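You operate a simulated robot arm through the tools that you are given. There is no shell and no other tool.

You run a simulated robot arm. Do the job below in one go: nothing can be reset, and whatever is moved stays where it is left.

TASK
Vent the grey gauge plate, then move its plug to the black tray.
Fine: red handle shut, blue knob open till the needle rests at 0, only then free the collar; plug into the middle well; shut the blue knob again. Leave the rest. Set down upright: what you pick out.

Only the result counts: the job must be done as asked and must still hold three seconds after the hand-in. Knocking over, shifting, dropping, spilling or breaking anything else fails it.

THE ROBOT
A 7-joint arm with a fingered hand, fixed in place. Base frame: the origin is on the floor under the middle of its stand, x ahead of it, y to its left, z up; the work surface is at about z = 0.916. Lengths are in m, angles in degrees, forces in N, time in s.
With the tool pointing down near the work surface it reaches from about 0.2 to 0.74 m from the base axis. Its first joint turns from -166.0 to 166.0 degrees. Payload 4 kg.
Tool frame: the origin (TCP) lies between the finger pads and is the grasp point; the fingertips stand 0.028 m ahead of it; z points along the fingers, y is the line along which they close. The gripper opens to 0.168 m; its body begins 0.079 m behind the TCP. The gripper is a hand of 4 fingers: y runs from the thumb to the fingers, the wrist lies at [0, 0, -0.249] in the tool frame, and closing takes about 1.5 s.
Orientation is that of the tool frame in the base frame, as [roll, pitch, yaw] about the fixed x, y, z axes, in that order (R = Rz(yaw) Ry(pitch) Rx(roll)). With the fingers straight down and closing along the base's y, the tool's x points along the base's -x, its y along +y and its z along -z.

THE INTERFACE
- The arm moves only by the tool play_rows. Its argument "rows" is one flat list of numbers, 7 for each row, row after row: the shift along the tool's x, y, z in cm, then the turn, a rotation vector about the tool's x, y, z in degrees, then the opening, from 0 (shut) to 1 (fully open). In form: [tx, ty, tz, rx, ry, rz, gripper, tx, ty, tz, rx, ry, rz, gripper, ...]. A call has 1 to 20 rows; each row shifts and turns the commanded pose from where the row before left it, along the tool's axes as they then stand. A row lasts 0.2 s, in which the tool goes at most 0.05 m and 8.6 degrees; a call with a longer step from one row to the next is refused whole, and so is a gripper value outside its range. Where a pose cannot be reached the arm comes as near as it can. A force on the tool above 40 N (or 10 N above the force at the start of the call, whichever is more), or a blocked arm, ends the call early, and 0.2 s more pass. Each finger travels about 0.153 m/s and halts on what it meets, pressing with about 32 N; the grip force reading is that of the motor and also rises with nothing between the fingers. The clock runs only during rows and for 0.2 s after the last one: add rows that do not move to give the fingers time. It gives the time, the measured TCP pose, the force on the tool (base axes), the opening and the grip force at its end, in the units of the frame above (readings bear some noise), with the torque about the TCP (base axes, N m) and any sound that the robot's microphone picked up.
- Cameras (640 x 400 px; columns grow to the right, rows downward): "scene" is fixed at [0.4042, 0.4971, 1.7304]; the picture's right is [0.03, 1.00, 0.00], its down [1.00, -0.03, -0.08] and it looks along [-0.08, 0.00, -1.00] (base axes); focal length 331 px, centre (320, 200). "wrist" rides on the gripper at [0.06, -0.06, -0.11] in the tool frame; the picture's right is [0.71, 0.71, 0.00], its down [-0.56, 0.56, -0.61] and it looks along [-0.43, 0.43, 0.79] (tool axes); focal length 265 px, centre (320, 200). There is no depth. A picture from a camera that has moved, and an enlarged one, comes with that camera's place and axes in the base frame and with its lens. The place of the scene camera against the robot may be out by one fixed shift of up to 0.012 m in any direction.
- camera(camera): a new picture of that camera. The clock stands still meanwhile.
- lift_body(by): slides the trunk up (or, below 0, down) by that many m; the arm rides with it, the base frame stays. It gives what a move gives, with no picture.
- grasp_type(shape): the hand has 4 fingers and takes this shape, open, in about a second: jaw (thumb against the fingers, like two jaws); tri (thumb and two fingers); tip (a fingertip pinch); poke (one finger out to press); point (the index stretched); flat (the hand flat); cup (the hand cupped); fist (a fist). The gripper value then closes the fingers along that shape, each until it touches; the sizes above hold for jaw. It gives what a move gives, with no picture.
- enlarge(camera, box): a new picture of the part [left, top, right, bottom] of that camera's present view, enlarged. The clock stands still meanwhile.
- job_done(): hands the job in; it is judged then, once.

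Places have to be worked out from the pictures, the camera data and where the tool is seen. Open the gripper and draw the arm clear of the work before you hand the job in, unless the task says otherwise.

The tools are called by a JSON object that holds its "op" and its "data". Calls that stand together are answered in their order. play_rows: Moves the arm, as the interface text tells. Its arguments: {"type":"object","properties":{"rows":{"type":"array","items":{"type":"number"}}},"required":["rows"]} The other tools are called the same way: lift_body (by) moves the trunk up or down; grasp_type (shape) gives the hand a shape; camera (camera) takes a picture; enlarge (camera, box) takes an enlarged picture of a part of a camera's view; job_done () hands the job in.

At the start:

```text
clock: 0.0
ee_pos: [0.1903, 0.3379, 1.2405]
ee_rot: [179.9, 0.0, -179.9]
ft_force: [0.7, 0.7, 0.1]
ft_torque: [0.03, -0.02, 0.01]
finger_gap: 0.1679
gripper_force: 0.0
shape: jaw
trunk travel left (down, up): [-0.554, 0.036]
```

scene: 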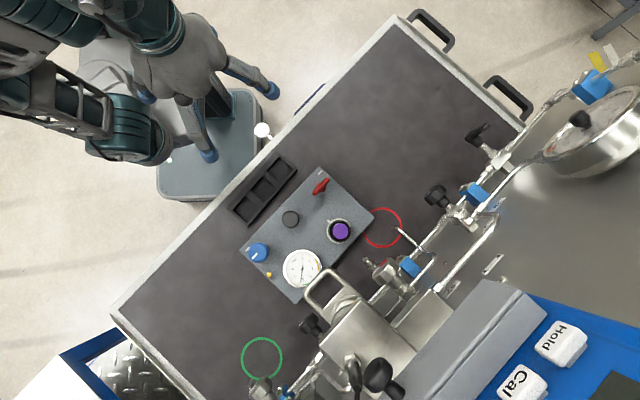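
wrist: 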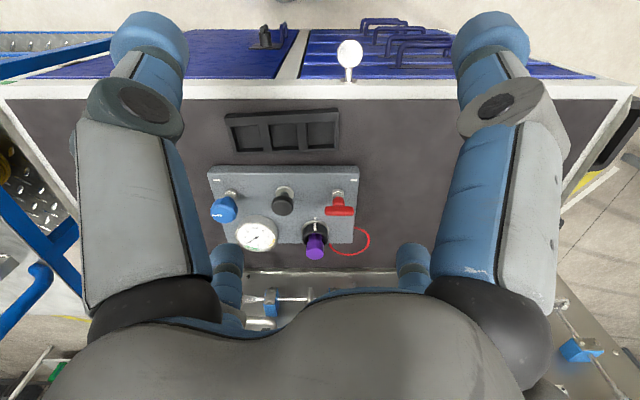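

I start by taking enlarged views of the plate and tray from both cameras to work out the geometry.

{"op": "enlarge", "data": {"camera": "scene", "box": [220, 140, 420, 310]}}

{"op": "enlarge", "data": {"camera": "wrist", "box": [190, 90, 390, 270]}}

```text
2.35 times, centred on (320, 225) of scene
camera zoom: at [0.4042, 0.4971, 1.7304], right [0.03, 1.0, 0.0], down [1.0, -0.03, -0.08], along [-0.08, 0.0, -1.0], focal length 779 px, centre (320, 141)
```

zoom: 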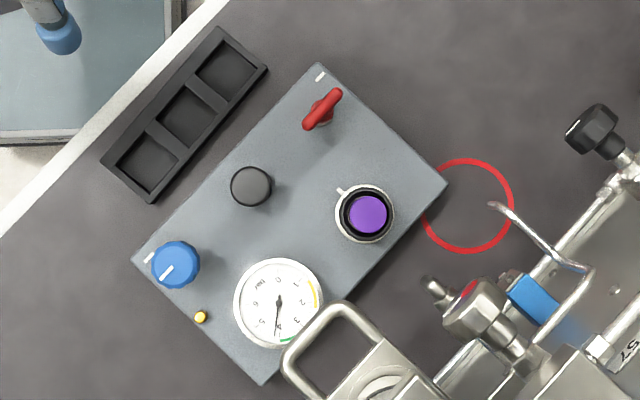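

```text
2.22 times, centred on (290, 180) of wrist
camera zoom: at [0.1294, 0.2777, 1.3508], right [-0.71, 0.71, 0.0], down [0.56, 0.56, 0.61], along [0.43, 0.43, -0.79], focal length 590 px, centre (387, 244)
```

zoom: 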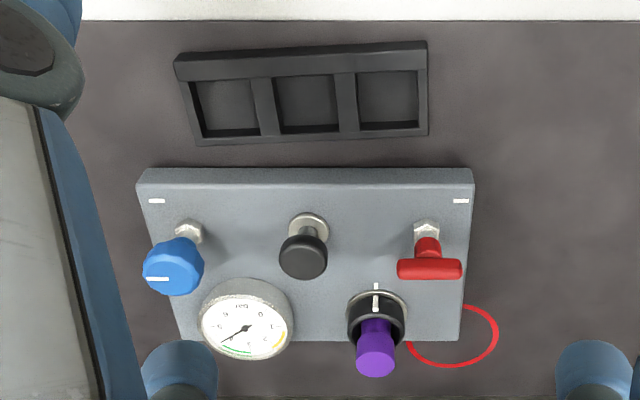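

The plate lies diagonally at about (0.36, 0.41) with the tray on the robot's side of it. Before going near, I test in the air how the hand closes in its present shape.

{"op": "play_rows", "data": {"rows": [0, 0, 0, 0, 0, 0, 0.6, 0, 0, 0, 0, 0, 0, 0.3, 0, 0, 0, 0, 0, 0, 0.3, 0, 0, 0, 0, 0, 0, 0.3, 0, 0, 0, 0, 0, 0, 0.3, 0, 0, 0, 0, 0, 0, 0.3]}}

{"op": "camera", "data": {"camera": "wrist"}}

{"op": "camera", "data": {"camera": "scene"}}

```text
clock: 1.4
ee_pos: [0.1897, 0.3362, 1.2411]
ee_rot: [180.0, -0.1, -179.9]
ft_force: [-0.5, 0.3, 0.6]
ft_torque: [-0.02, 0.0, -0.03]
finger_gap: 0.0507
gripper_force: 0.0
shape: jaw
trunk travel left (down, up): [-0.554, 0.036]
```

```text
taken
camera wrist: at [0.1294, 0.2777, 1.3508], right [-0.71, 0.71, 0.0], down [0.56, 0.56, 0.61], along [0.43, 0.43, -0.79], focal length 265 px, centre (320, 200)
```

wrist: 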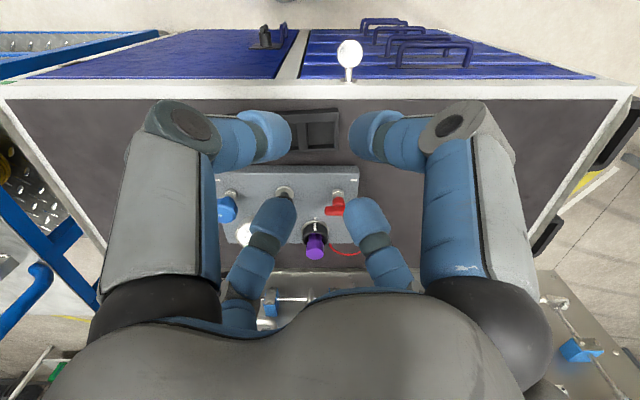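

```text
taken
```

scene: 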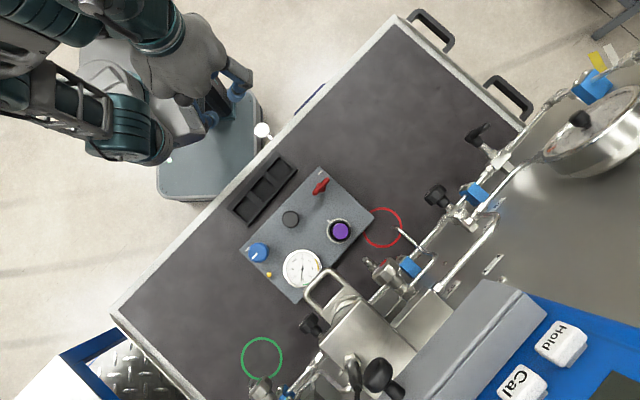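

All four fingers close like a four-jaw chuck in this shape. I look at the "tip" and "tri" shapes too, still in the air.

{"op": "grasp_type", "data": {"shape": "tip"}}

{"op": "camera", "data": {"camera": "wrist"}}

{"op": "play_rows", "data": {"rows": [0, 0, 0, 0, 0, 0, 0.3, 0, 0, 0, 0, 0, 0, 0.3, 0, 0, 0, 0, 0, 0, 0.3, 0, 0, 0, 0, 0, 0, 0.3, 0, 0, 0, 0, 0, 0, 0.3, 0, 0, 0, 0, 0, 0, 0.3]}}

{"op": "camera", "data": {"camera": "wrist"}}

{"op": "grasp_type", "data": {"shape": "tri"}}

{"op": "camera", "data": {"camera": "wrist"}}

{"op": "play_rows", "data": {"rows": [0, 0, 0, 0, 0, 0, 0.3, 0, 0, 0, 0, 0, 0, 0.3, 0, 0, 0, 0, 0, 0, 0.3, 0, 0, 0, 0, 0, 0, 0.3, 0, 0, 0, 0, 0, 0, 0.3, 0, 0, 0, 0, 0, 0, 0.3]}}

{"op": "camera", "data": {"camera": "wrist"}}

```text
clock: 2.3
ee_pos: [0.1897, 0.3364, 1.2402]
ee_rot: [180.0, 0.0, -179.9]
ft_force: [-0.1, 0.6, -0.2]
ft_torque: [0.02, 0.03, 0.02]
finger_gap: 0.168
gripper_force: 0.0
shape: tip
trunk travel left (down, up): [-0.554, 0.036]
```

```text
taken
camera wrist: at [0.1294, 0.2777, 1.3508], right [-0.71, 0.71, 0.0], down [0.56, 0.56, 0.61], along [0.43, 0.44, -0.79], focal length 265 px, centre (320, 200)
```

wrist: 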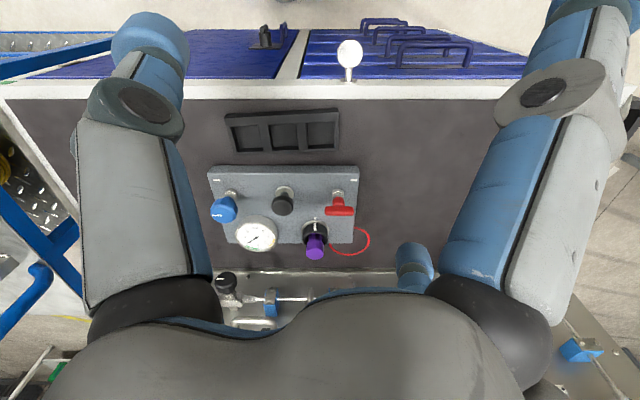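

```text
clock: 3.7
ee_pos: [0.189, 0.3373, 1.2395]
ee_rot: [180.0, -0.1, -179.9]
ft_force: [0.5, -0.6, 0.0]
ft_torque: [0.02, 0.03, 0.01]
finger_gap: 0.0508
gripper_force: 0.0
shape: tip
trunk travel left (down, up): [-0.554, 0.036]
```

```text
taken
camera wrist: at [0.1294, 0.2777, 1.3508], right [-0.71, 0.71, 0.0], down [0.56, 0.56, 0.61], along [0.43, 0.43, -0.79], focal length 265 px, centre (320, 200)
```

wrist: 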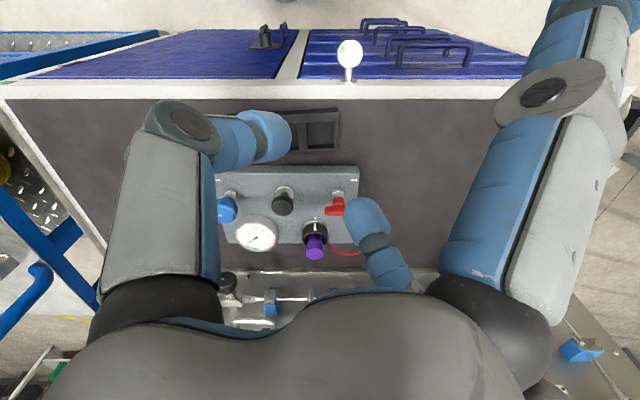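

```text
clock: 4.6
ee_pos: [0.1899, 0.3374, 1.239]
ee_rot: [-180.0, 0.1, -179.9]
ft_force: [0.1, 0.4, 1.2]
ft_torque: [-0.03, 0.01, 0.03]
finger_gap: 0.1681
gripper_force: 0.1
shape: tri
trunk travel left (down, up): [-0.554, 0.036]
```

```text
taken
camera wrist: at [0.1294, 0.2777, 1.3508], right [-0.71, 0.71, 0.0], down [0.56, 0.56, 0.61], along [0.43, 0.44, -0.79], focal length 265 px, centre (320, 200)
```

wrist: 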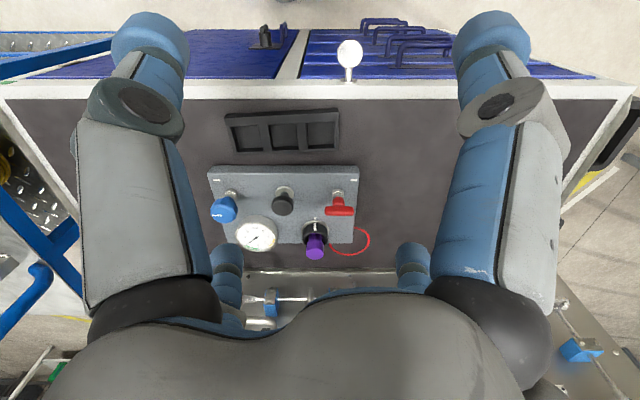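

```text
clock: 6.0
ee_pos: [0.1896, 0.3371, 1.2402]
ee_rot: [180.0, -0.1, -179.8]
ft_force: [0.4, -0.2, 0.5]
ft_torque: [0.02, -0.01, 0.03]
finger_gap: 0.0508
gripper_force: 0.1
shape: tri
trunk travel left (down, up): [-0.554, 0.036]
```

```text
taken
camera wrist: at [0.1294, 0.2777, 1.3508], right [-0.71, 0.71, 0.0], down [0.56, 0.56, 0.61], along [0.43, 0.43, -0.79], focal length 265 px, centre (320, 200)
```

wrist: 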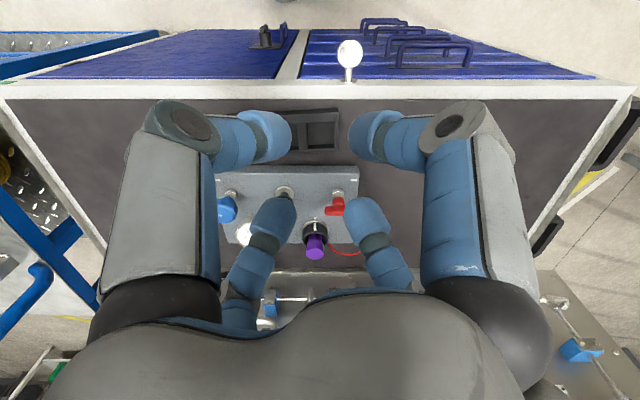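

"tip" gives a two-finger pinch with the side fingers splayed out. I reopen in "tip" and zoom in on each control to read its markings.

{"op": "grasp_type", "data": {"shape": "tip"}}

{"op": "enlarge", "data": {"camera": "wrist", "box": [200, 160, 290, 255]}}

{"op": "enlarge", "data": {"camera": "wrist", "box": [280, 160, 370, 265]}}

{"op": "enlarge", "data": {"camera": "scene", "box": [290, 160, 370, 260]}}

{"op": "enlarge", "data": {"camera": "scene", "box": [235, 200, 345, 300]}}

```text
clock: 6.9
ee_pos: [0.1899, 0.338, 1.2383]
ee_rot: [-180.0, -0.1, -179.9]
ft_force: [-0.3, 0.2, 0.3]
ft_torque: [0.02, 0.04, -0.01]
finger_gap: 0.1679
gripper_force: 0.1
shape: tip
trunk travel left (down, up): [-0.554, 0.036]
```

```text
4.21 times, centred on (245, 208) of wrist
camera zoom: at [0.1294, 0.2777, 1.3508], right [-0.71, 0.71, 0.0], down [0.56, 0.56, 0.61], along [0.43, 0.44, -0.79], focal length 1118 px, centre (636, 168)
```

zoom: 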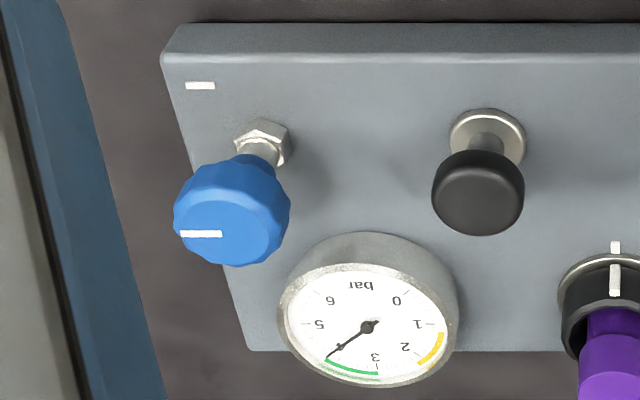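

```text
3.81 times, centred on (325, 212) of wrist
camera zoom: at [0.1294, 0.2777, 1.3508], right [-0.71, 0.71, 0.0], down [0.56, 0.56, 0.61], along [0.43, 0.44, -0.79], focal length 1011 px, centre (301, 152)
```

zoom: 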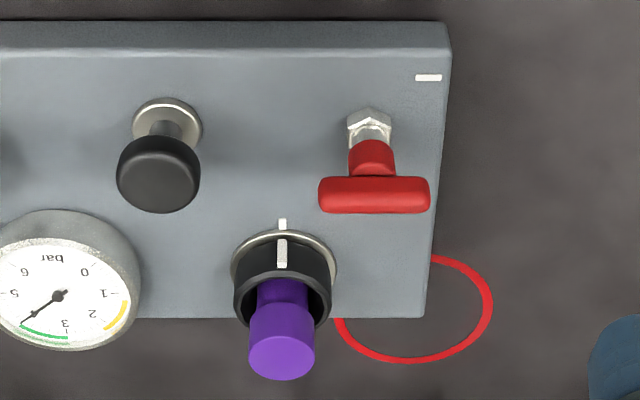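

```text
4.00 times, centred on (330, 210) of scene
camera zoom: at [0.4042, 0.4971, 1.7304], right [0.03, 1.0, 0.0], down [1.0, -0.03, -0.08], along [-0.08, 0.0, -1.0], focal length 1324 px, centre (280, 160)
```

zoom: 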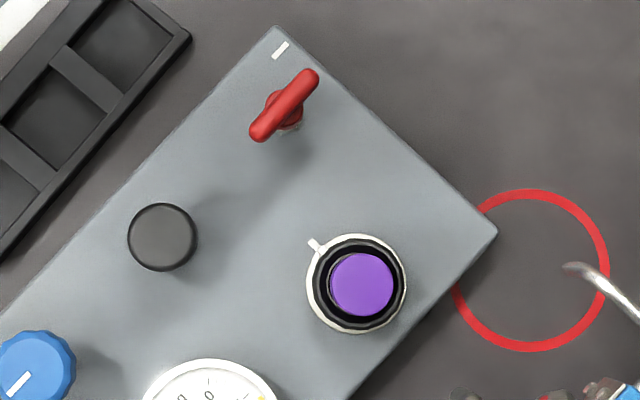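

```text
4.00 times, centred on (290, 250) of scene
camera zoom: at [0.4042, 0.4971, 1.7304], right [0.03, 1.0, 0.0], down [1.0, -0.03, -0.08], along [-0.08, 0.0, -1.0], focal length 1324 px, centre (440, 0)
```

zoom: 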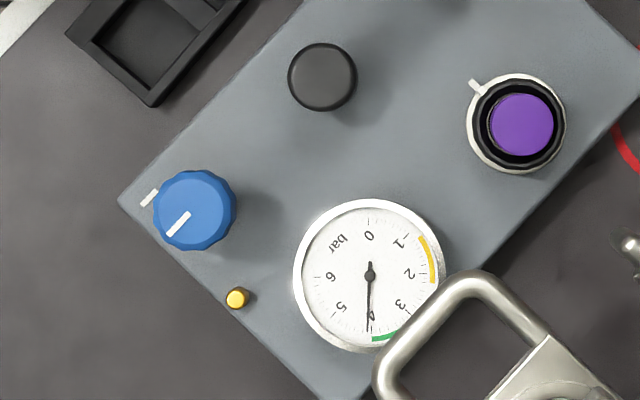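

The gauge reads 4 bar, the collar's white line sits at its plate mark, and the blue pointer and red bar both lie parallel to their marks. I check the hand geometry in "tip" from the scene camera, including the splayed fingers.

{"op": "enlarge", "data": {"camera": "scene", "box": [100, 0, 320, 180]}}

{"op": "enlarge", "data": {"camera": "scene", "box": [260, 210, 440, 400]}}

```text
2.22 times, centred on (210, 90) of scene
camera zoom: at [0.4042, 0.4971, 1.7304], right [0.03, 1.0, 0.0], down [1.0, -0.03, -0.08], along [-0.08, 0.0, -1.0], focal length 736 px, centre (564, 444)
```

zoom: 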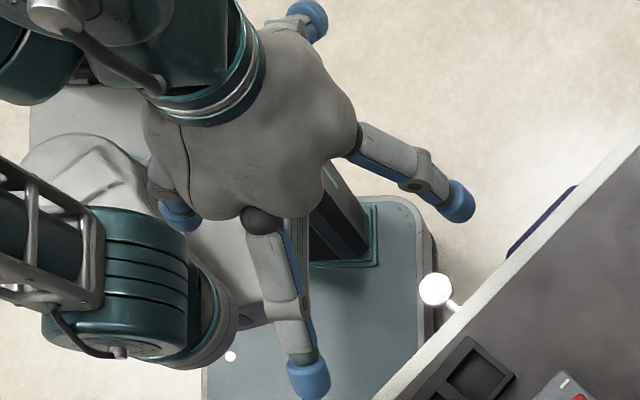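

```text
2.11 times, centred on (350, 305) of scene
camera zoom: at [0.4042, 0.4971, 1.7304], right [0.03, 1.0, 0.0], down [1.0, -0.03, -0.08], along [-0.08, 0.0, -1.0], focal length 697 px, centre (257, -21)
```

zoom: 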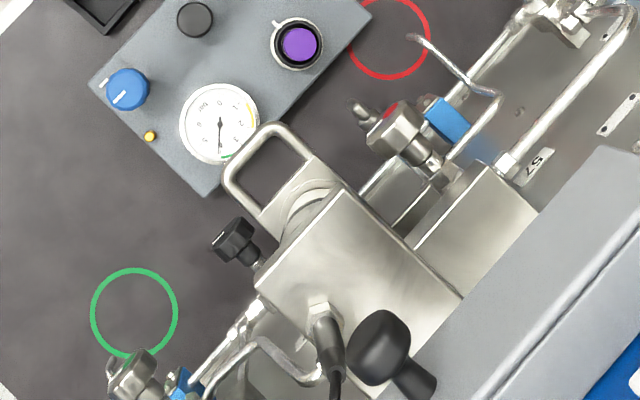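

Triangulating from the two cameras, I put the red bar at about (0.315, 0.511, 1.00), the plug top at (0.415, 0.549, 1.01), the blue knob top at (0.457, 0.368, 1.00) and the plate top at z≈0.945. I move above the red handle at a safe height and turn the wrist 45° to line up with the plate.

{"op": "play_rows", "data": {"rows": [-2.083, 2.883, 1.0, 0, 0, 0, 1, -2.083, 2.883, 1.0, 0, 0, 0, 1, -2.083, 2.883, 1.0, 0, 0, 0, 1, -2.083, 2.883, 1.0, 0, 0, 0, 1, -2.083, 2.883, 1.0, 0, 0, 0, 1, -2.083, 2.883, 1.0, 0, 0, 0, 1, 0, 0, 0, 0, 0, 7.5, 1, 0, 0, 0, 0, 0, 7.5, 1, 0, 0, 0, 0, 0, 7.5, 1, 0, 0, 0, 0, 0, 7.5, 1, 0, 0, 0, 0, 0, 7.5, 1, 0, 0, 0, 0, 0, 7.5, 1, 0, 0, 0, 0, 0, 0, 1]}}

{"op": "camera", "data": {"camera": "wrist"}}

{"op": "camera", "data": {"camera": "scene"}}

```text
clock: 9.7
ee_pos: [0.3128, 0.5096, 1.1803]
ee_rot: [-180.0, 0.0, 135.0]
ft_force: [-0.4, -0.2, 0.6]
ft_torque: [-0.01, -0.01, -0.05]
finger_gap: 0.168
gripper_force: 0.0
shape: tip
trunk travel left (down, up): [-0.554, 0.036]
```

```text
taken
camera wrist: at [0.2291, 0.5114, 1.2907], right [0.0, 1.0, 0.0], down [0.79, 0.0, 0.61], along [0.61, 0.0, -0.79], focal length 265 px, centre (320, 200)
```

wrist: 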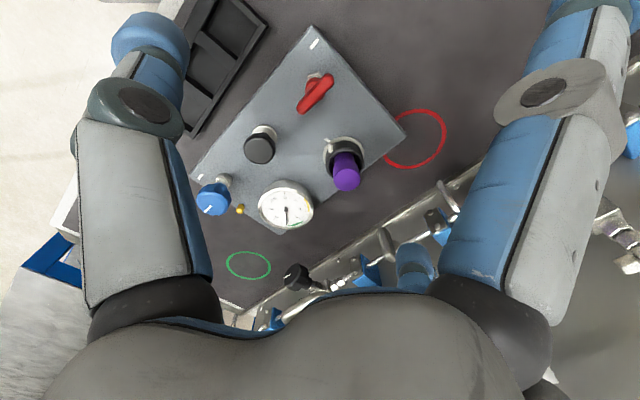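

```text
taken
```

scene: 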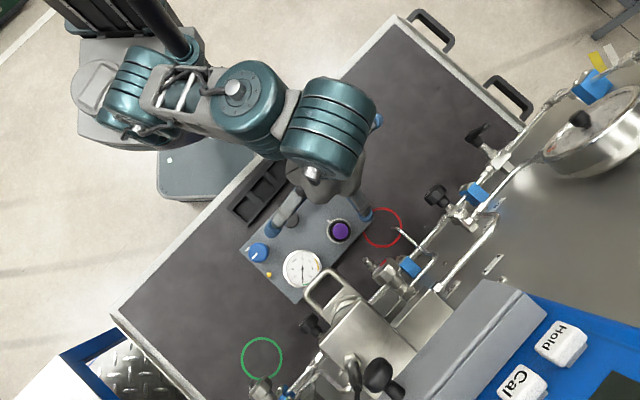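

The arm reached the pose with the hand well clear. I zoom the wrist view on the controls to triangulate them against the first wrist view.

{"op": "enlarge", "data": {"camera": "wrist", "box": [280, 20, 420, 200]}}

{"op": "enlarge", "data": {"camera": "wrist", "box": [180, 100, 340, 240]}}

{"op": "enlarge", "data": {"camera": "wrist", "box": [150, 0, 330, 140]}}

```text
2.22 times, centred on (350, 110) of wrist
camera zoom: at [0.2291, 0.5114, 1.2907], right [0.0, 1.0, 0.0], down [0.79, 0.0, 0.61], along [0.61, 0.0, -0.79], focal length 590 px, centre (253, 400)
```

zoom: 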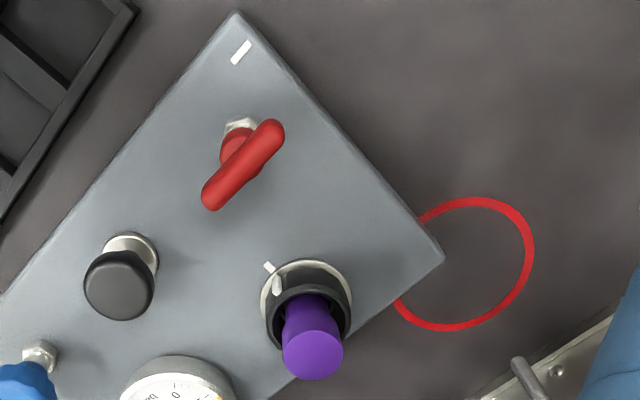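

```text
2.86 times, centred on (260, 170) of wrist
camera zoom: at [0.2291, 0.5114, 1.2907], right [0.0, 1.0, 0.0], down [0.79, 0.0, 0.61], along [0.61, 0.0, -0.79], focal length 758 px, centre (491, 286)
```

zoom: 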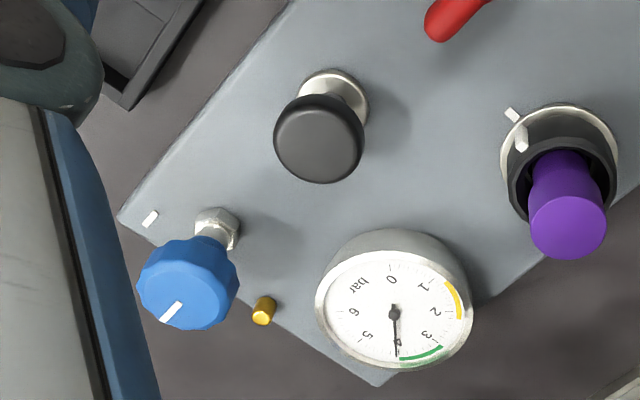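

```text
2.86 times, centred on (240, 70) of wrist
camera zoom: at [0.2291, 0.5114, 1.2907], right [0.0, 1.0, 0.0], down [0.79, 0.0, 0.61], along [0.61, 0.0, -0.79], focal length 758 px, centre (549, 571)
```

zoom: 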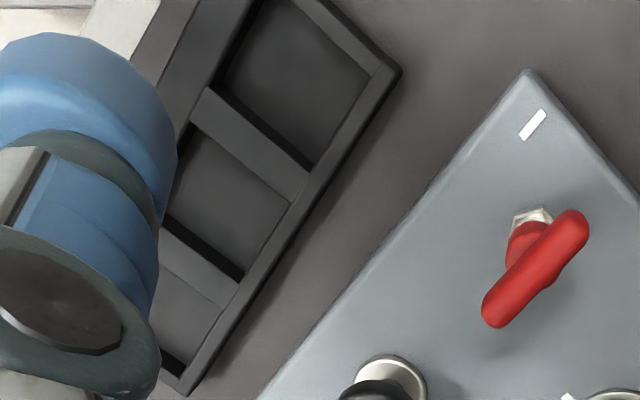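

From the two wrist views I get: plate top z≈0.956, red bar centre (0.311, 0.5065, 1.0075), black knob (0.380, 0.4375, top ~1.0), plug (0.409, 0.544, top 1.019), blue (0.451, 0.368, top 1.008). I take "jaw" half-closed, centre over the red handle and come down partway.

{"op": "grasp_type", "data": {"shape": "jaw"}}

{"op": "play_rows", "data": {"rows": [-0.12, -0.54, 0, 0, 0, 0, 0.5, 0, 0, 0, 0, 0, 0, 0.5, 0, 0, 0, 0, 0, 0, 0.5, 0, 0, 0, 0, 0, 0, 0.5, 0, 0, 3, 0, 0, 0, 0.5, 0, 0, 3, 0, 0, 0, 0.5, 0, 0, 2, 0, 0, 0, 0.5, 0, 0, 2, 0, 0, 0, 0.5, 0, 0, 0, 0, 0, 0, 0.5]}}

{"op": "camera", "data": {"camera": "wrist"}}

{"op": "camera", "data": {"camera": "scene"}}

```text
clock: 10.6
ee_pos: [0.3146, 0.5102, 1.1798]
ee_rot: [179.9, 0.0, 135.2]
ft_force: [-0.5, -0.5, -0.9]
ft_torque: [0.03, -0.03, 0.0]
finger_gap: 0.1681
gripper_force: 0.1
shape: jaw
trunk travel left (down, up): [-0.554, 0.036]
```

```text
clock: 12.6
ee_pos: [0.3113, 0.5053, 1.0784]
ee_rot: [-180.0, 0.0, 135.1]
ft_force: [-0.2, -0.1, -0.2]
ft_torque: [-0.03, 0.02, -0.03]
finger_gap: 0.0843
gripper_force: 0.0
shape: jaw
trunk travel left (down, up): [-0.554, 0.036]
```

```text
taken
camera wrist: at [0.2263, 0.5072, 1.1899], right [0.0, 1.0, 0.0], down [0.79, 0.0, 0.61], along [0.61, 0.0, -0.79], focal length 265 px, centre (320, 200)
```

wrist: 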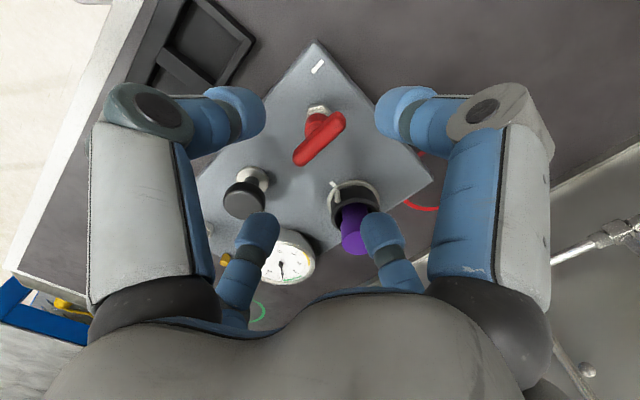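

```text
taken
```

scene: 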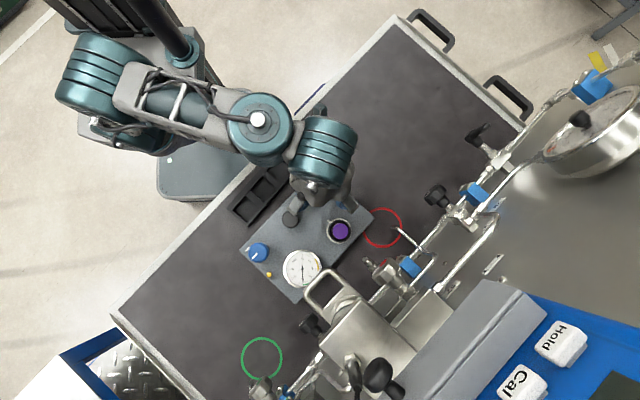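

The red bar centre is right under the tool (0.3116, 0.507). I descend to z≈1.018 so the fingertips straddle the bar, then close gently.

{"op": "play_rows", "data": {"rows": [0, 0, 2.0, 0, 0, 0, 0.5, 0, 0, 2.0, 0, 0, 0, 0.5, 0, 0, 1.2, 0, 0, 0, 0.5, 0, 0, 1.0, 0, 0, 0, 0.5, 0, 0, 0, 0, 0, 0, 0.5]}}

{"op": "camera", "data": {"camera": "wrist"}}

{"op": "enlarge", "data": {"camera": "scene", "box": [230, 130, 410, 300]}}

```text
clock: 13.8
ee_pos: [0.3107, 0.5058, 1.019]
ee_rot: [-179.9, 0.0, 135.0]
ft_force: [1.0, -0.2, 0.2]
ft_torque: [0.0, -0.02, 0.02]
finger_gap: 0.0846
gripper_force: 0.0
shape: jaw
trunk travel left (down, up): [-0.554, 0.036]
```

```text
taken
camera wrist: at [0.2261, 0.5067, 1.1284], right [0.0, 1.0, 0.0], down [0.79, 0.0, 0.61], along [0.61, 0.0, -0.79], focal length 265 px, centre (320, 200)
```

wrist: 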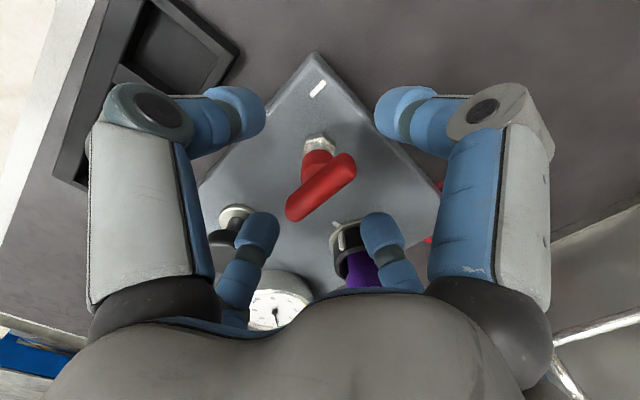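

```text
2.35 times, centred on (320, 215) of scene
camera zoom: at [0.4042, 0.4971, 1.7304], right [0.03, 1.0, 0.0], down [1.0, -0.03, -0.08], along [-0.08, 0.0, -1.0], focal length 779 px, centre (320, 165)
```

zoom: 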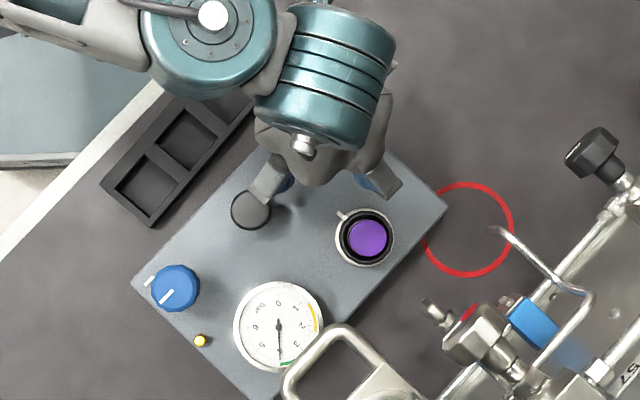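

Fingers straddle the bar with no contact force. I close on the handle.

{"op": "play_rows", "data": {"rows": [0, 0, 0, 0, 0, 0, 0.3, 0, 0, 0, 0, 0, 0, 0.15, 0, 0, 0, 0, 0, 0, 0.05, 0, 0, 0, 0, 0, 0, 0.05, 0, 0, 0, 0, 0, 0, 0.05]}}

{"op": "camera", "data": {"camera": "wrist"}}

```text
clock: 15.0
ee_pos: [0.3109, 0.5053, 1.0175]
ee_rot: [180.0, 0.0, 135.1]
ft_force: [-1.1, -0.1, -0.5]
ft_torque: [-0.04, 0.0, 0.0]
finger_gap: 0.0178
gripper_force: 32.4
shape: jaw
trunk travel left (down, up): [-0.554, 0.036]
```

```text
taken
camera wrist: at [0.2259, 0.5066, 1.1285], right [0.0, 1.0, 0.0], down [0.79, 0.0, 0.61], along [0.61, 0.0, -0.79], focal length 265 px, centre (320, 200)
```

wrist: 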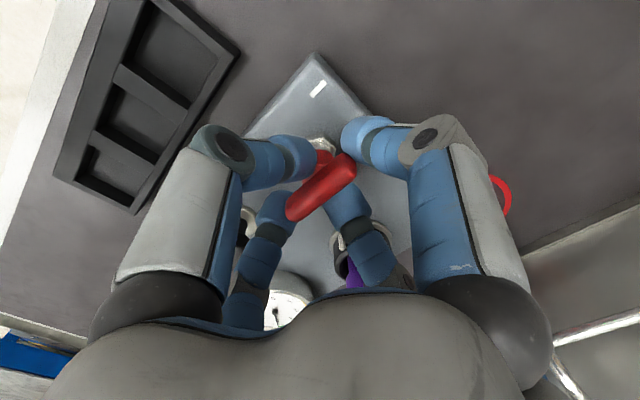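

The bar is gripped (gap 0.018). I try a small clockwise turn, seen from above, to feel whether it yields.

{"op": "play_rows", "data": {"rows": [0, 0, 0, 0, 0, 4, 0.05, 0, 0, 0, 0, 0, 4, 0.05, 0, 0, 0, 0, 0, 4, 0.05]}}

{"op": "camera", "data": {"camera": "wrist"}}

```text
clock: 15.8
ee_pos: [0.3111, 0.5052, 1.0193]
ee_rot: [-180.0, 0.0, 122.8]
ft_force: [2.2, 1.3, 0.5]
ft_torque: [-0.04, -0.08, 0.06]
finger_gap: 0.0176
gripper_force: 31.9
shape: jaw
trunk travel left (down, up): [-0.554, 0.036]
```

```text
taken
camera wrist: at [0.2279, 0.5245, 1.1286], right [0.21, 0.98, 0.0], down [0.77, -0.16, 0.61], along [0.6, -0.13, -0.79], focal length 265 px, centre (320, 200)
```

wrist: 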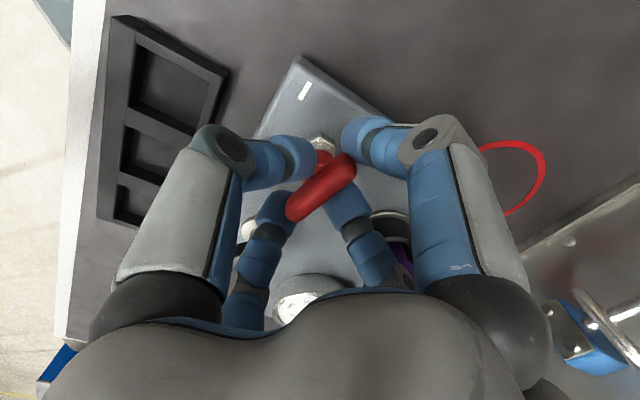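

It turns freely clockwise with almost no torque. The +y finger will pass close above the plug, so I loosen, raise 5 mm and regrip before continuing.

{"op": "play_rows", "data": {"rows": [0, 0, 0, 0, 0, 0, 0.25, 0, 0, 0, 0, 0, 0, 0.25, 0, 0, -0.5, 0, 0, 0, 0.25, 0, 0, 0, 0, 0, 0, 0.05, 0, 0, 0, 0, 0, 0, 0.05, 0, 0, 0, 0, 0, 0, 0.05]}}

{"op": "camera", "data": {"camera": "wrist"}}

{"op": "enlarge", "data": {"camera": "scene", "box": [230, 130, 410, 300]}}

```text
clock: 17.2
ee_pos: [0.3101, 0.5057, 1.0242]
ee_rot: [179.9, -0.1, 123.0]
ft_force: [1.1, 1.8, 12.7]
ft_torque: [0.06, -0.03, -0.01]
finger_gap: 0.0121
gripper_force: 32.2
shape: jaw
trunk travel left (down, up): [-0.554, 0.036]
```

```text
taken
camera wrist: at [0.2272, 0.5239, 1.1355], right [0.21, 0.98, 0.0], down [0.77, -0.16, 0.61], along [0.6, -0.12, -0.79], focal length 265 px, centre (320, 200)
```

wrist: 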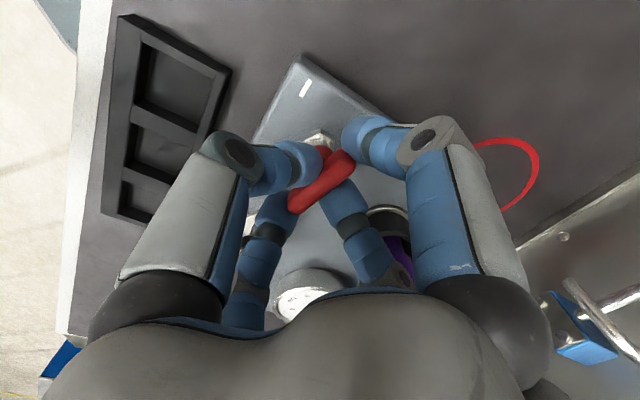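

```text
2.35 times, centred on (320, 215) of scene
camera zoom: at [0.4042, 0.4971, 1.7304], right [0.03, 1.0, 0.0], down [1.0, -0.03, -0.08], along [-0.08, 0.0, -1.0], focal length 779 px, centre (320, 165)
```

zoom: 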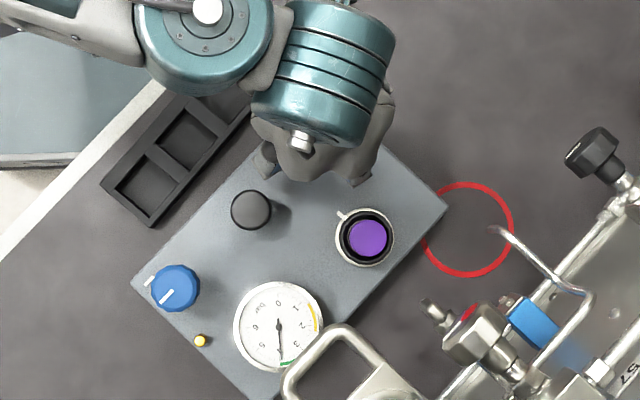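

The fingertips rode up on the bar's top edge (gap 0.012, +12.7 N), and the scene view shows the knuckles reach only ~0.07 m from the axis, so the plug is clear. I loosen, go lower to about z=1.012 and regrip.

{"op": "play_rows", "data": {"rows": [0, 0, 0, 0, 0, 0, 0.35, 0, 0, 0, 0, 0, 0, 0.35, 0, 0, 0.6, 0, 0, 0, 0.35, 0, 0, 0.6, 0, 0, 0, 0.35, 0, 0, 0, 0, 0, 0, 0.05, 0, 0, 0, 0, 0, 0, 0.05, 0, 0, 0, 0, 0, 0, 0.05]}}

{"op": "camera", "data": {"camera": "wrist"}}

```text
clock: 18.8
ee_pos: [0.3104, 0.504, 1.0098]
ee_rot: [-179.8, 0.0, 123.1]
ft_force: [-1.1, -2.3, -1.5]
ft_torque: [-0.03, -0.01, -0.03]
finger_gap: 0.0173
gripper_force: 32.2
shape: jaw
trunk travel left (down, up): [-0.554, 0.036]
```

```text
taken
camera wrist: at [0.2284, 0.524, 1.12], right [0.21, 0.98, 0.0], down [0.77, -0.16, 0.61], along [0.6, -0.13, -0.79], focal length 265 px, centre (320, 200)
```

wrist: 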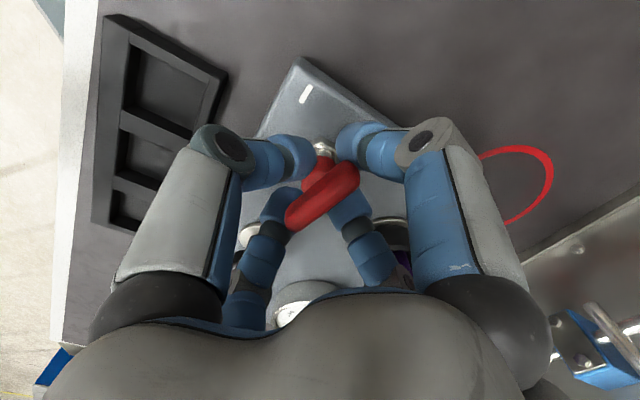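

Now a firm grip with low force. I continue clockwise in steps of about 30° and watch the torque for a stop.

{"op": "play_rows", "data": {"rows": [0, 0, 0, 0, 0, 5, 0.05, 0, 0, 0, 0, 0, 5, 0.05, 0, 0, 0, 0, 0, 5, 0.05, 0, 0, 0, 0, 0, 5, 0.05, 0, 0, 0, 0, 0, 5, 0.05, 0, 0, 0, 0, 0, 5, 0.05]}}

{"op": "camera", "data": {"camera": "wrist"}}

{"op": "enlarge", "data": {"camera": "scene", "box": [230, 130, 410, 300]}}

```text
clock: 20.2
ee_pos: [0.3124, 0.5055, 1.0093]
ee_rot: [-179.9, 0.2, 93.0]
ft_force: [-5.2, -9.8, -0.2]
ft_torque: [-0.12, 0.13, 0.1]
finger_gap: 0.0174
gripper_force: 32.2
shape: jaw
trunk travel left (down, up): [-0.554, 0.036]
```

```text
taken
camera wrist: at [0.2486, 0.5642, 1.1201], right [0.67, 0.74, 0.0], down [0.59, -0.53, 0.62], along [0.45, -0.41, -0.79], focal length 265 px, centre (320, 200)
```

wrist: 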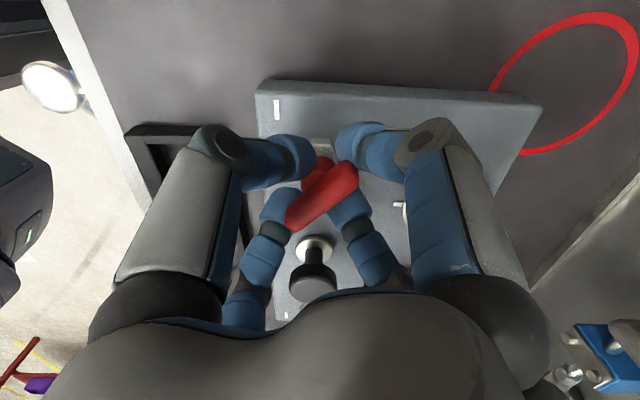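

```text
2.35 times, centred on (320, 215) of scene
camera zoom: at [0.4042, 0.4971, 1.7304], right [0.03, 1.0, 0.0], down [1.0, -0.03, -0.08], along [-0.08, 0.0, -1.0], focal length 779 px, centre (320, 165)
```

zoom: 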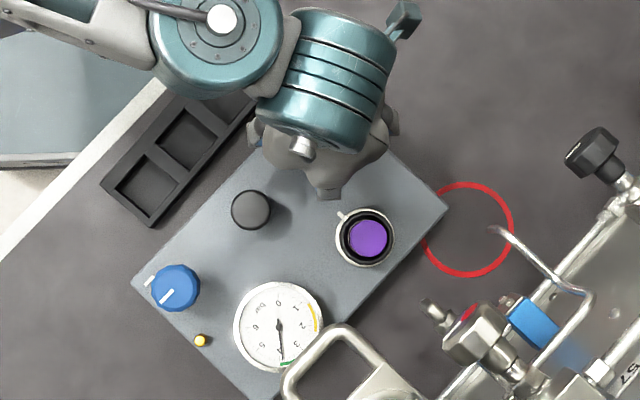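

It keeps turning (42° so far) with a slight side load, so I nudge the centre by 1 mm and continue 30° more.

{"op": "play_rows", "data": {"rows": [-0.1, -0.05, 0, 0, 0, 5, 0.05, 0, 0, 0, 0, 0, 5, 0.05, 0, 0, 0, 0, 0, 5, 0.05, 0, 0, 0, 0, 0, 5, 0.05, 0, 0, 0, 0, 0, 5, 0.05, 0, 0, 0, 0, 0, 5, 0.05]}}

{"op": "camera", "data": {"camera": "wrist"}}

```text
clock: 21.6
ee_pos: [0.3117, 0.505, 1.0096]
ee_rot: [180.0, 0.2, 62.9]
ft_force: [0.4, -1.4, -0.5]
ft_torque: [-0.03, 0.02, 0.05]
finger_gap: 0.0175
gripper_force: 31.7
shape: jaw
trunk travel left (down, up): [-0.554, 0.036]
```

```text
taken
camera wrist: at [0.2853, 0.5877, 1.1201], right [0.95, 0.31, 0.0], down [0.24, -0.75, 0.62], along [0.19, -0.59, -0.79], focal length 265 px, centre (320, 200)
```

wrist: 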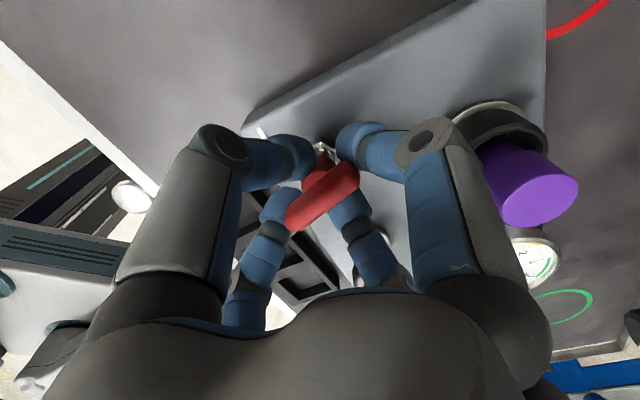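

Turned 72° and still free. I go on in smaller steps toward 90°, watching for the end stop.

{"op": "play_rows", "data": {"rows": [0, 0, 0, 0, 0, 3, 0.05, 0, 0, 0, 0, 0, 3, 0.05, 0, 0, 0, 0, 0, 3, 0.05, 0, 0, 0, 0, 0, 3, 0.05, 0, 0, 0, 0, 0, 3, 0.05, 0, 0, 0, 0, 0, 3, 0.05, 0, 0, 0, 0, 0, 0, 0.05]}}

{"op": "camera", "data": {"camera": "wrist"}}

{"op": "enlarge", "data": {"camera": "scene", "box": [230, 130, 410, 300]}}

```text
clock: 23.2
ee_pos: [0.3103, 0.5054, 1.0088]
ee_rot: [179.9, 0.3, 45.0]
ft_force: [-2.2, -2.1, 0.2]
ft_torque: [-0.01, 0.04, 0.06]
finger_gap: 0.0176
gripper_force: 32.1
shape: jaw
trunk travel left (down, up): [-0.554, 0.036]
```

```text
taken
camera wrist: at [0.3116, 0.592, 1.12], right [1.0, 0.0, 0.0], down [0.0, -0.79, 0.62], along [0.0, -0.62, -0.79], focal length 265 px, centre (320, 200)
```

wrist: 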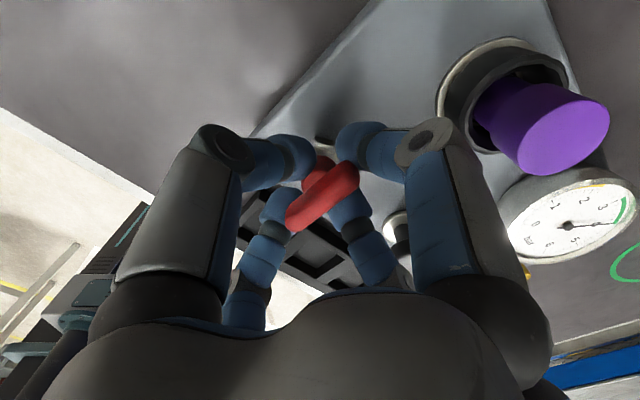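

```text
2.35 times, centred on (320, 215) of scene
camera zoom: at [0.4042, 0.4971, 1.7304], right [0.03, 1.0, 0.0], down [1.0, -0.03, -0.08], along [-0.08, 0.0, -1.0], focal length 779 px, centre (320, 165)
```

zoom: 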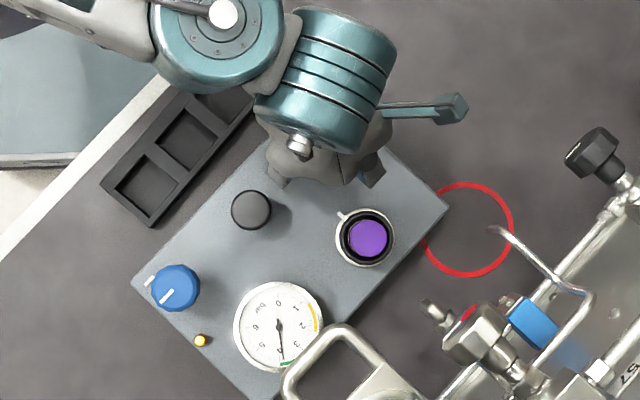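

Turned 90° now with no stop felt. I try a few more degrees cautiously to find whether there is a stop here.

{"op": "play_rows", "data": {"rows": [0, 0, 0, 0, 0, 2, 0.05, 0, 0, 0, 0, 0, 2, 0.05, 0, 0, 0, 0, 0, 2, 0.05, 0, 0, 0, 0, 0, 0, 0.05]}}

{"op": "camera", "data": {"camera": "wrist"}}

```text
clock: 24.2
ee_pos: [0.311, 0.5054, 1.0082]
ee_rot: [-180.0, 0.1, 39.2]
ft_force: [-2.0, 0.1, -0.6]
ft_torque: [0.06, 0.05, 1.71]
finger_gap: 0.0176
gripper_force: 32.5
shape: jaw
trunk travel left (down, up): [-0.554, 0.036]
```

```text
taken
camera wrist: at [0.3202, 0.5914, 1.12], right [0.99, -0.1, 0.0], down [-0.08, -0.78, 0.62], along [-0.06, -0.61, -0.79], focal length 265 px, centre (320, 200)
```

wrist: 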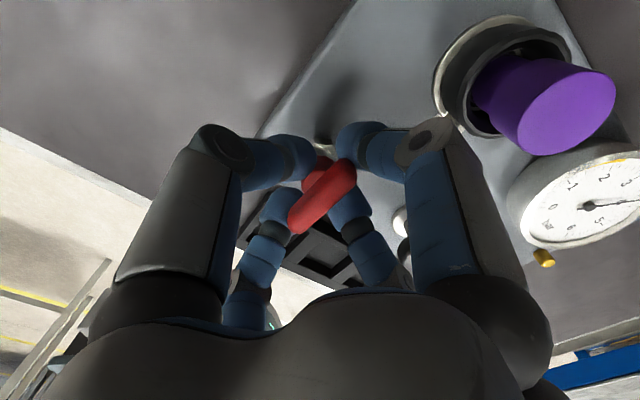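

The torque rose to 1.7 N m just past 90°: that is the closed stop, so the red handle is shut. I ease back the overtravel, open and lift away.

{"op": "play_rows", "data": {"rows": [0, 0, 0, 0, 0, -2, 0.05, 0, 0, 0, 0, 0, -2, 0.05, 0, 0, 0, 0, 0, 0, 0.05, 0, 0, 0, 0, 0, 0, 0.5, 0, 0, 0, 0, 0, 0, 0.5, 0, 0, 0, 0, 0, 0, 0.5, 0, 0, -2, 0, 0, 0, 0.5, 0, 0, -3, 0, 0, 0, 0.5, 0, 0, -4, 0, 0, 0, 0.5, 0, 0, -4, 0, 0, 0, 0.5, 0, 0, -4, 0, 0, 0, 0.5, 0, 0, 0, 0, 0, 0, 0.5]}}

{"op": "camera", "data": {"camera": "wrist"}}

{"op": "enlarge", "data": {"camera": "scene", "box": [230, 130, 410, 300]}}

```text
clock: 26.8
ee_pos: [0.3081, 0.5023, 1.1797]
ee_rot: [-180.0, 0.0, 43.1]
ft_force: [0.1, -0.6, 0.3]
ft_torque: [0.0, -0.05, -0.03]
finger_gap: 0.0835
gripper_force: 0.1
shape: jaw
trunk travel left (down, up): [-0.554, 0.036]
```

```text
taken
camera wrist: at [0.3114, 0.5888, 1.2899], right [1.0, -0.03, 0.0], down [-0.03, -0.79, 0.62], along [-0.02, -0.61, -0.79], focal length 265 px, centre (320, 200)
```

wrist: 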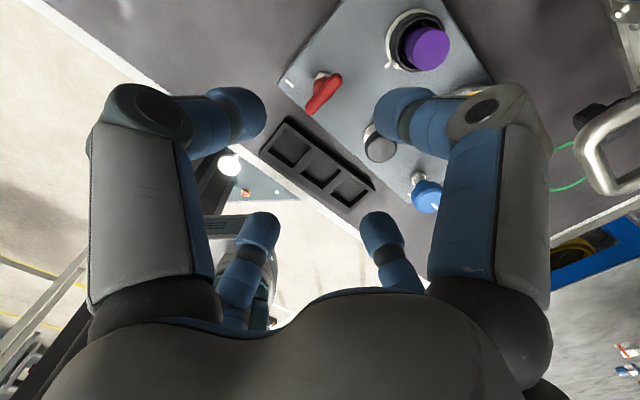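

```text
2.35 times, centred on (320, 215) of scene
camera zoom: at [0.4042, 0.4971, 1.7304], right [0.03, 1.0, 0.0], down [1.0, -0.03, -0.08], along [-0.08, 0.0, -1.0], focal length 779 px, centre (320, 165)
```

zoom: 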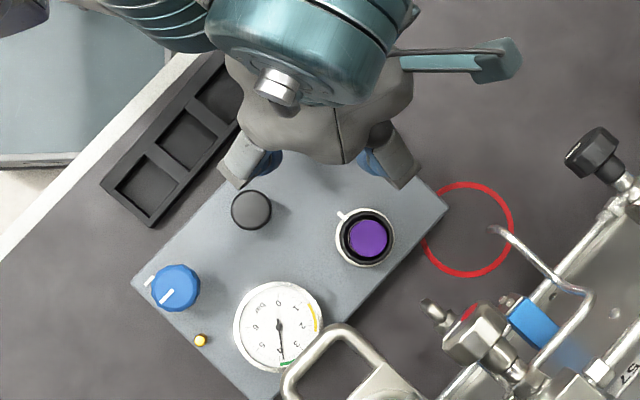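

Red handle now lies across the plate (shut); the gauge is unchanged at 4. Next I travel above the blue knob at (0.451, 0.368), staying high.

{"op": "play_rows", "data": {"rows": [0.228, 3.93, 0, 0, 0, 0, 0.4, 0.228, 3.93, 0, 0, 0, 0, 0.4, 0.228, 3.93, 1.5, 0, 0, 0, 0.4, 0.228, 3.93, 1.5, 0, 0, 0, 0.4, 0.228, 3.93, 2.0, 0, 0, 0, 0.4, 0, 0, 0, 0, 0, 0, 0.4, 0, 0, 0, 0, 0, 0, 0.4]}}

{"op": "camera", "data": {"camera": "wrist"}}

{"op": "camera", "data": {"camera": "scene"}}

```text
clock: 28.4
ee_pos: [0.4482, 0.3709, 1.1272]
ee_rot: [-179.9, -0.1, 43.1]
ft_force: [-0.3, 0.0, 0.0]
ft_torque: [0.01, -0.01, -0.02]
finger_gap: 0.0674
gripper_force: 0.0
shape: jaw
trunk travel left (down, up): [-0.554, 0.036]
```

```text
taken
camera wrist: at [0.4517, 0.4572, 1.239], right [1.0, -0.03, 0.0], down [-0.03, -0.79, 0.61], along [-0.02, -0.61, -0.79], focal length 265 px, centre (320, 200)
```

wrist: 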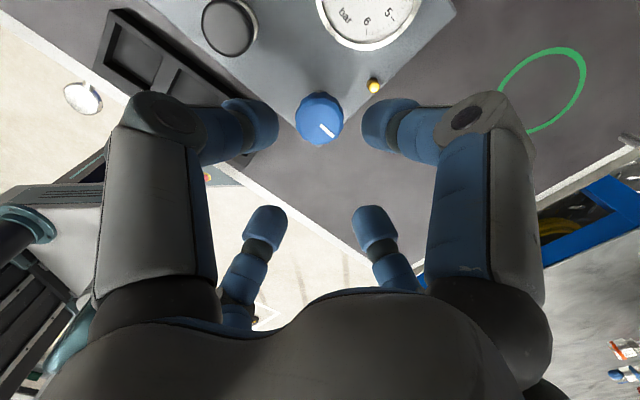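

```text
taken
```

scene: 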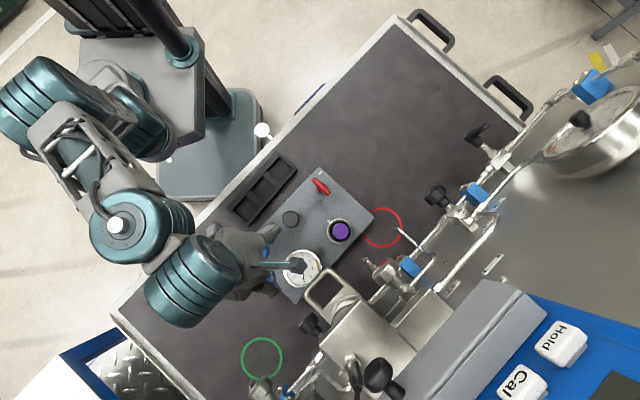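

The blue knob is nearly below; I zoom in to centre precisely.

{"op": "enlarge", "data": {"camera": "wrist", "box": [240, 0, 400, 160]}}

{"op": "enlarge", "data": {"camera": "scene", "box": [270, 150, 390, 330]}}

```text
2.50 times, centred on (320, 80) of wrist
camera zoom: at [0.4517, 0.4572, 1.239], right [1.0, -0.03, 0.0], down [-0.03, -0.79, 0.61], along [-0.02, -0.61, -0.79], focal length 664 px, centre (320, 500)
```

zoom: 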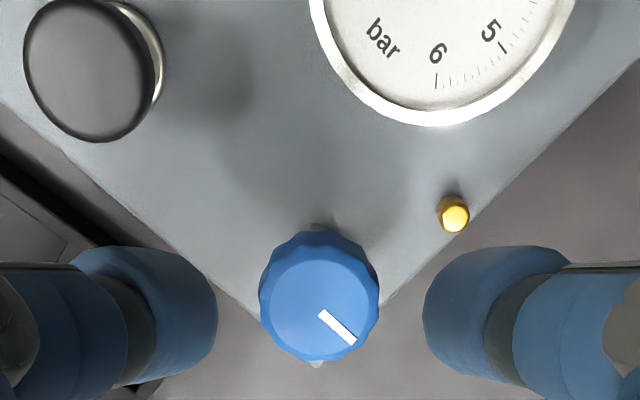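

```text
2.22 times, centred on (330, 240) of scene
camera zoom: at [0.4042, 0.4971, 1.7304], right [0.03, 1.0, 0.0], down [1.0, -0.03, -0.08], along [-0.08, 0.0, -1.0], focal length 736 px, centre (298, 111)
```

zoom: 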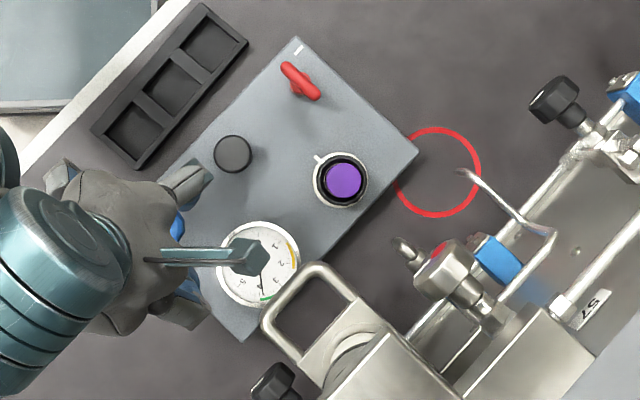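

Blue knob centre is at (0.4486, 0.3685), its pointer at base angle about −45°. I correct by 4 mm and descend around it to z≈1.012.

{"op": "play_rows", "data": {"rows": [-0.27, 0.29, 3, 0, 0, 0, 0.42, 0, 0, 3, 0, 0, 0, 0.42, 0, 0, 3, 0, 0, 0, 0.42, 0, 0, 1.7, 0, 0, 0, 0.42, 0, 0, 1.0, 0, 0, 0, 0.42, 0, 0, 0, 0, 0, 0, 0.42]}}

{"op": "camera", "data": {"camera": "wrist"}}

```text
clock: 29.8
ee_pos: [0.454, 0.3658, 1.014]
ee_rot: [-179.9, 0.0, 43.0]
ft_force: [0.0, -0.4, 0.9]
ft_torque: [0.01, -0.01, -0.03]
finger_gap: 0.0701
gripper_force: 0.1
shape: jaw
trunk travel left (down, up): [-0.554, 0.036]
```

```text
taken
camera wrist: at [0.4571, 0.4519, 1.124], right [1.0, -0.03, 0.0], down [-0.03, -0.79, 0.61], along [-0.02, -0.61, -0.79], focal length 265 px, centre (320, 200)
```

wrist: 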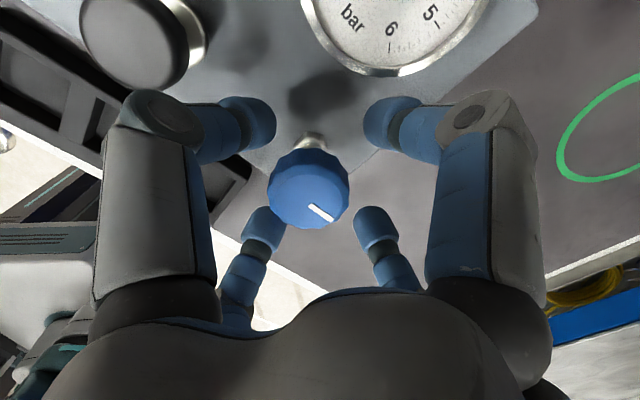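

The arm has settled 6 mm to the +x side of the knob (lag before). I shift (−5.8, +0.9) mm, wait, and check the centring before closing.

{"op": "play_rows", "data": {"rows": [-0.36, -0.46, 0, 0, 0, 0, 0.42, 0, 0, 0, 0, 0, 0, 0.42, 0, 0, 0, 0, 0, 0, 0.42]}}

{"op": "camera", "data": {"camera": "wrist"}}

```text
clock: 30.6
ee_pos: [0.4471, 0.3658, 1.0132]
ee_rot: [180.0, 0.0, 43.1]
ft_force: [0.6, -0.3, 0.5]
ft_torque: [-0.01, 0.0, 0.0]
finger_gap: 0.0703
gripper_force: 0.0
shape: jaw
trunk travel left (down, up): [-0.554, 0.036]
```

```text
taken
camera wrist: at [0.4511, 0.4519, 1.1242], right [1.0, -0.03, 0.0], down [-0.03, -0.79, 0.61], along [-0.02, -0.61, -0.79], focal length 265 px, centre (320, 200)
```

wrist: 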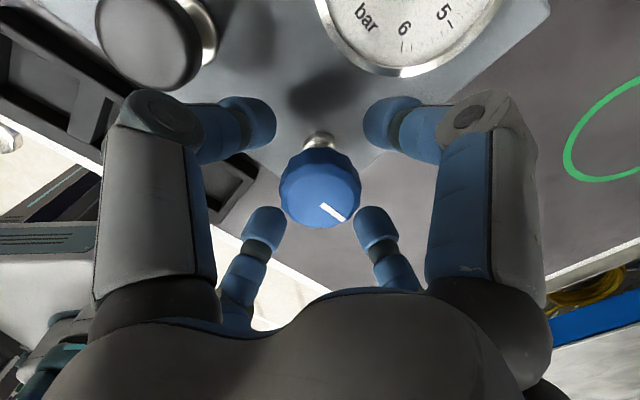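

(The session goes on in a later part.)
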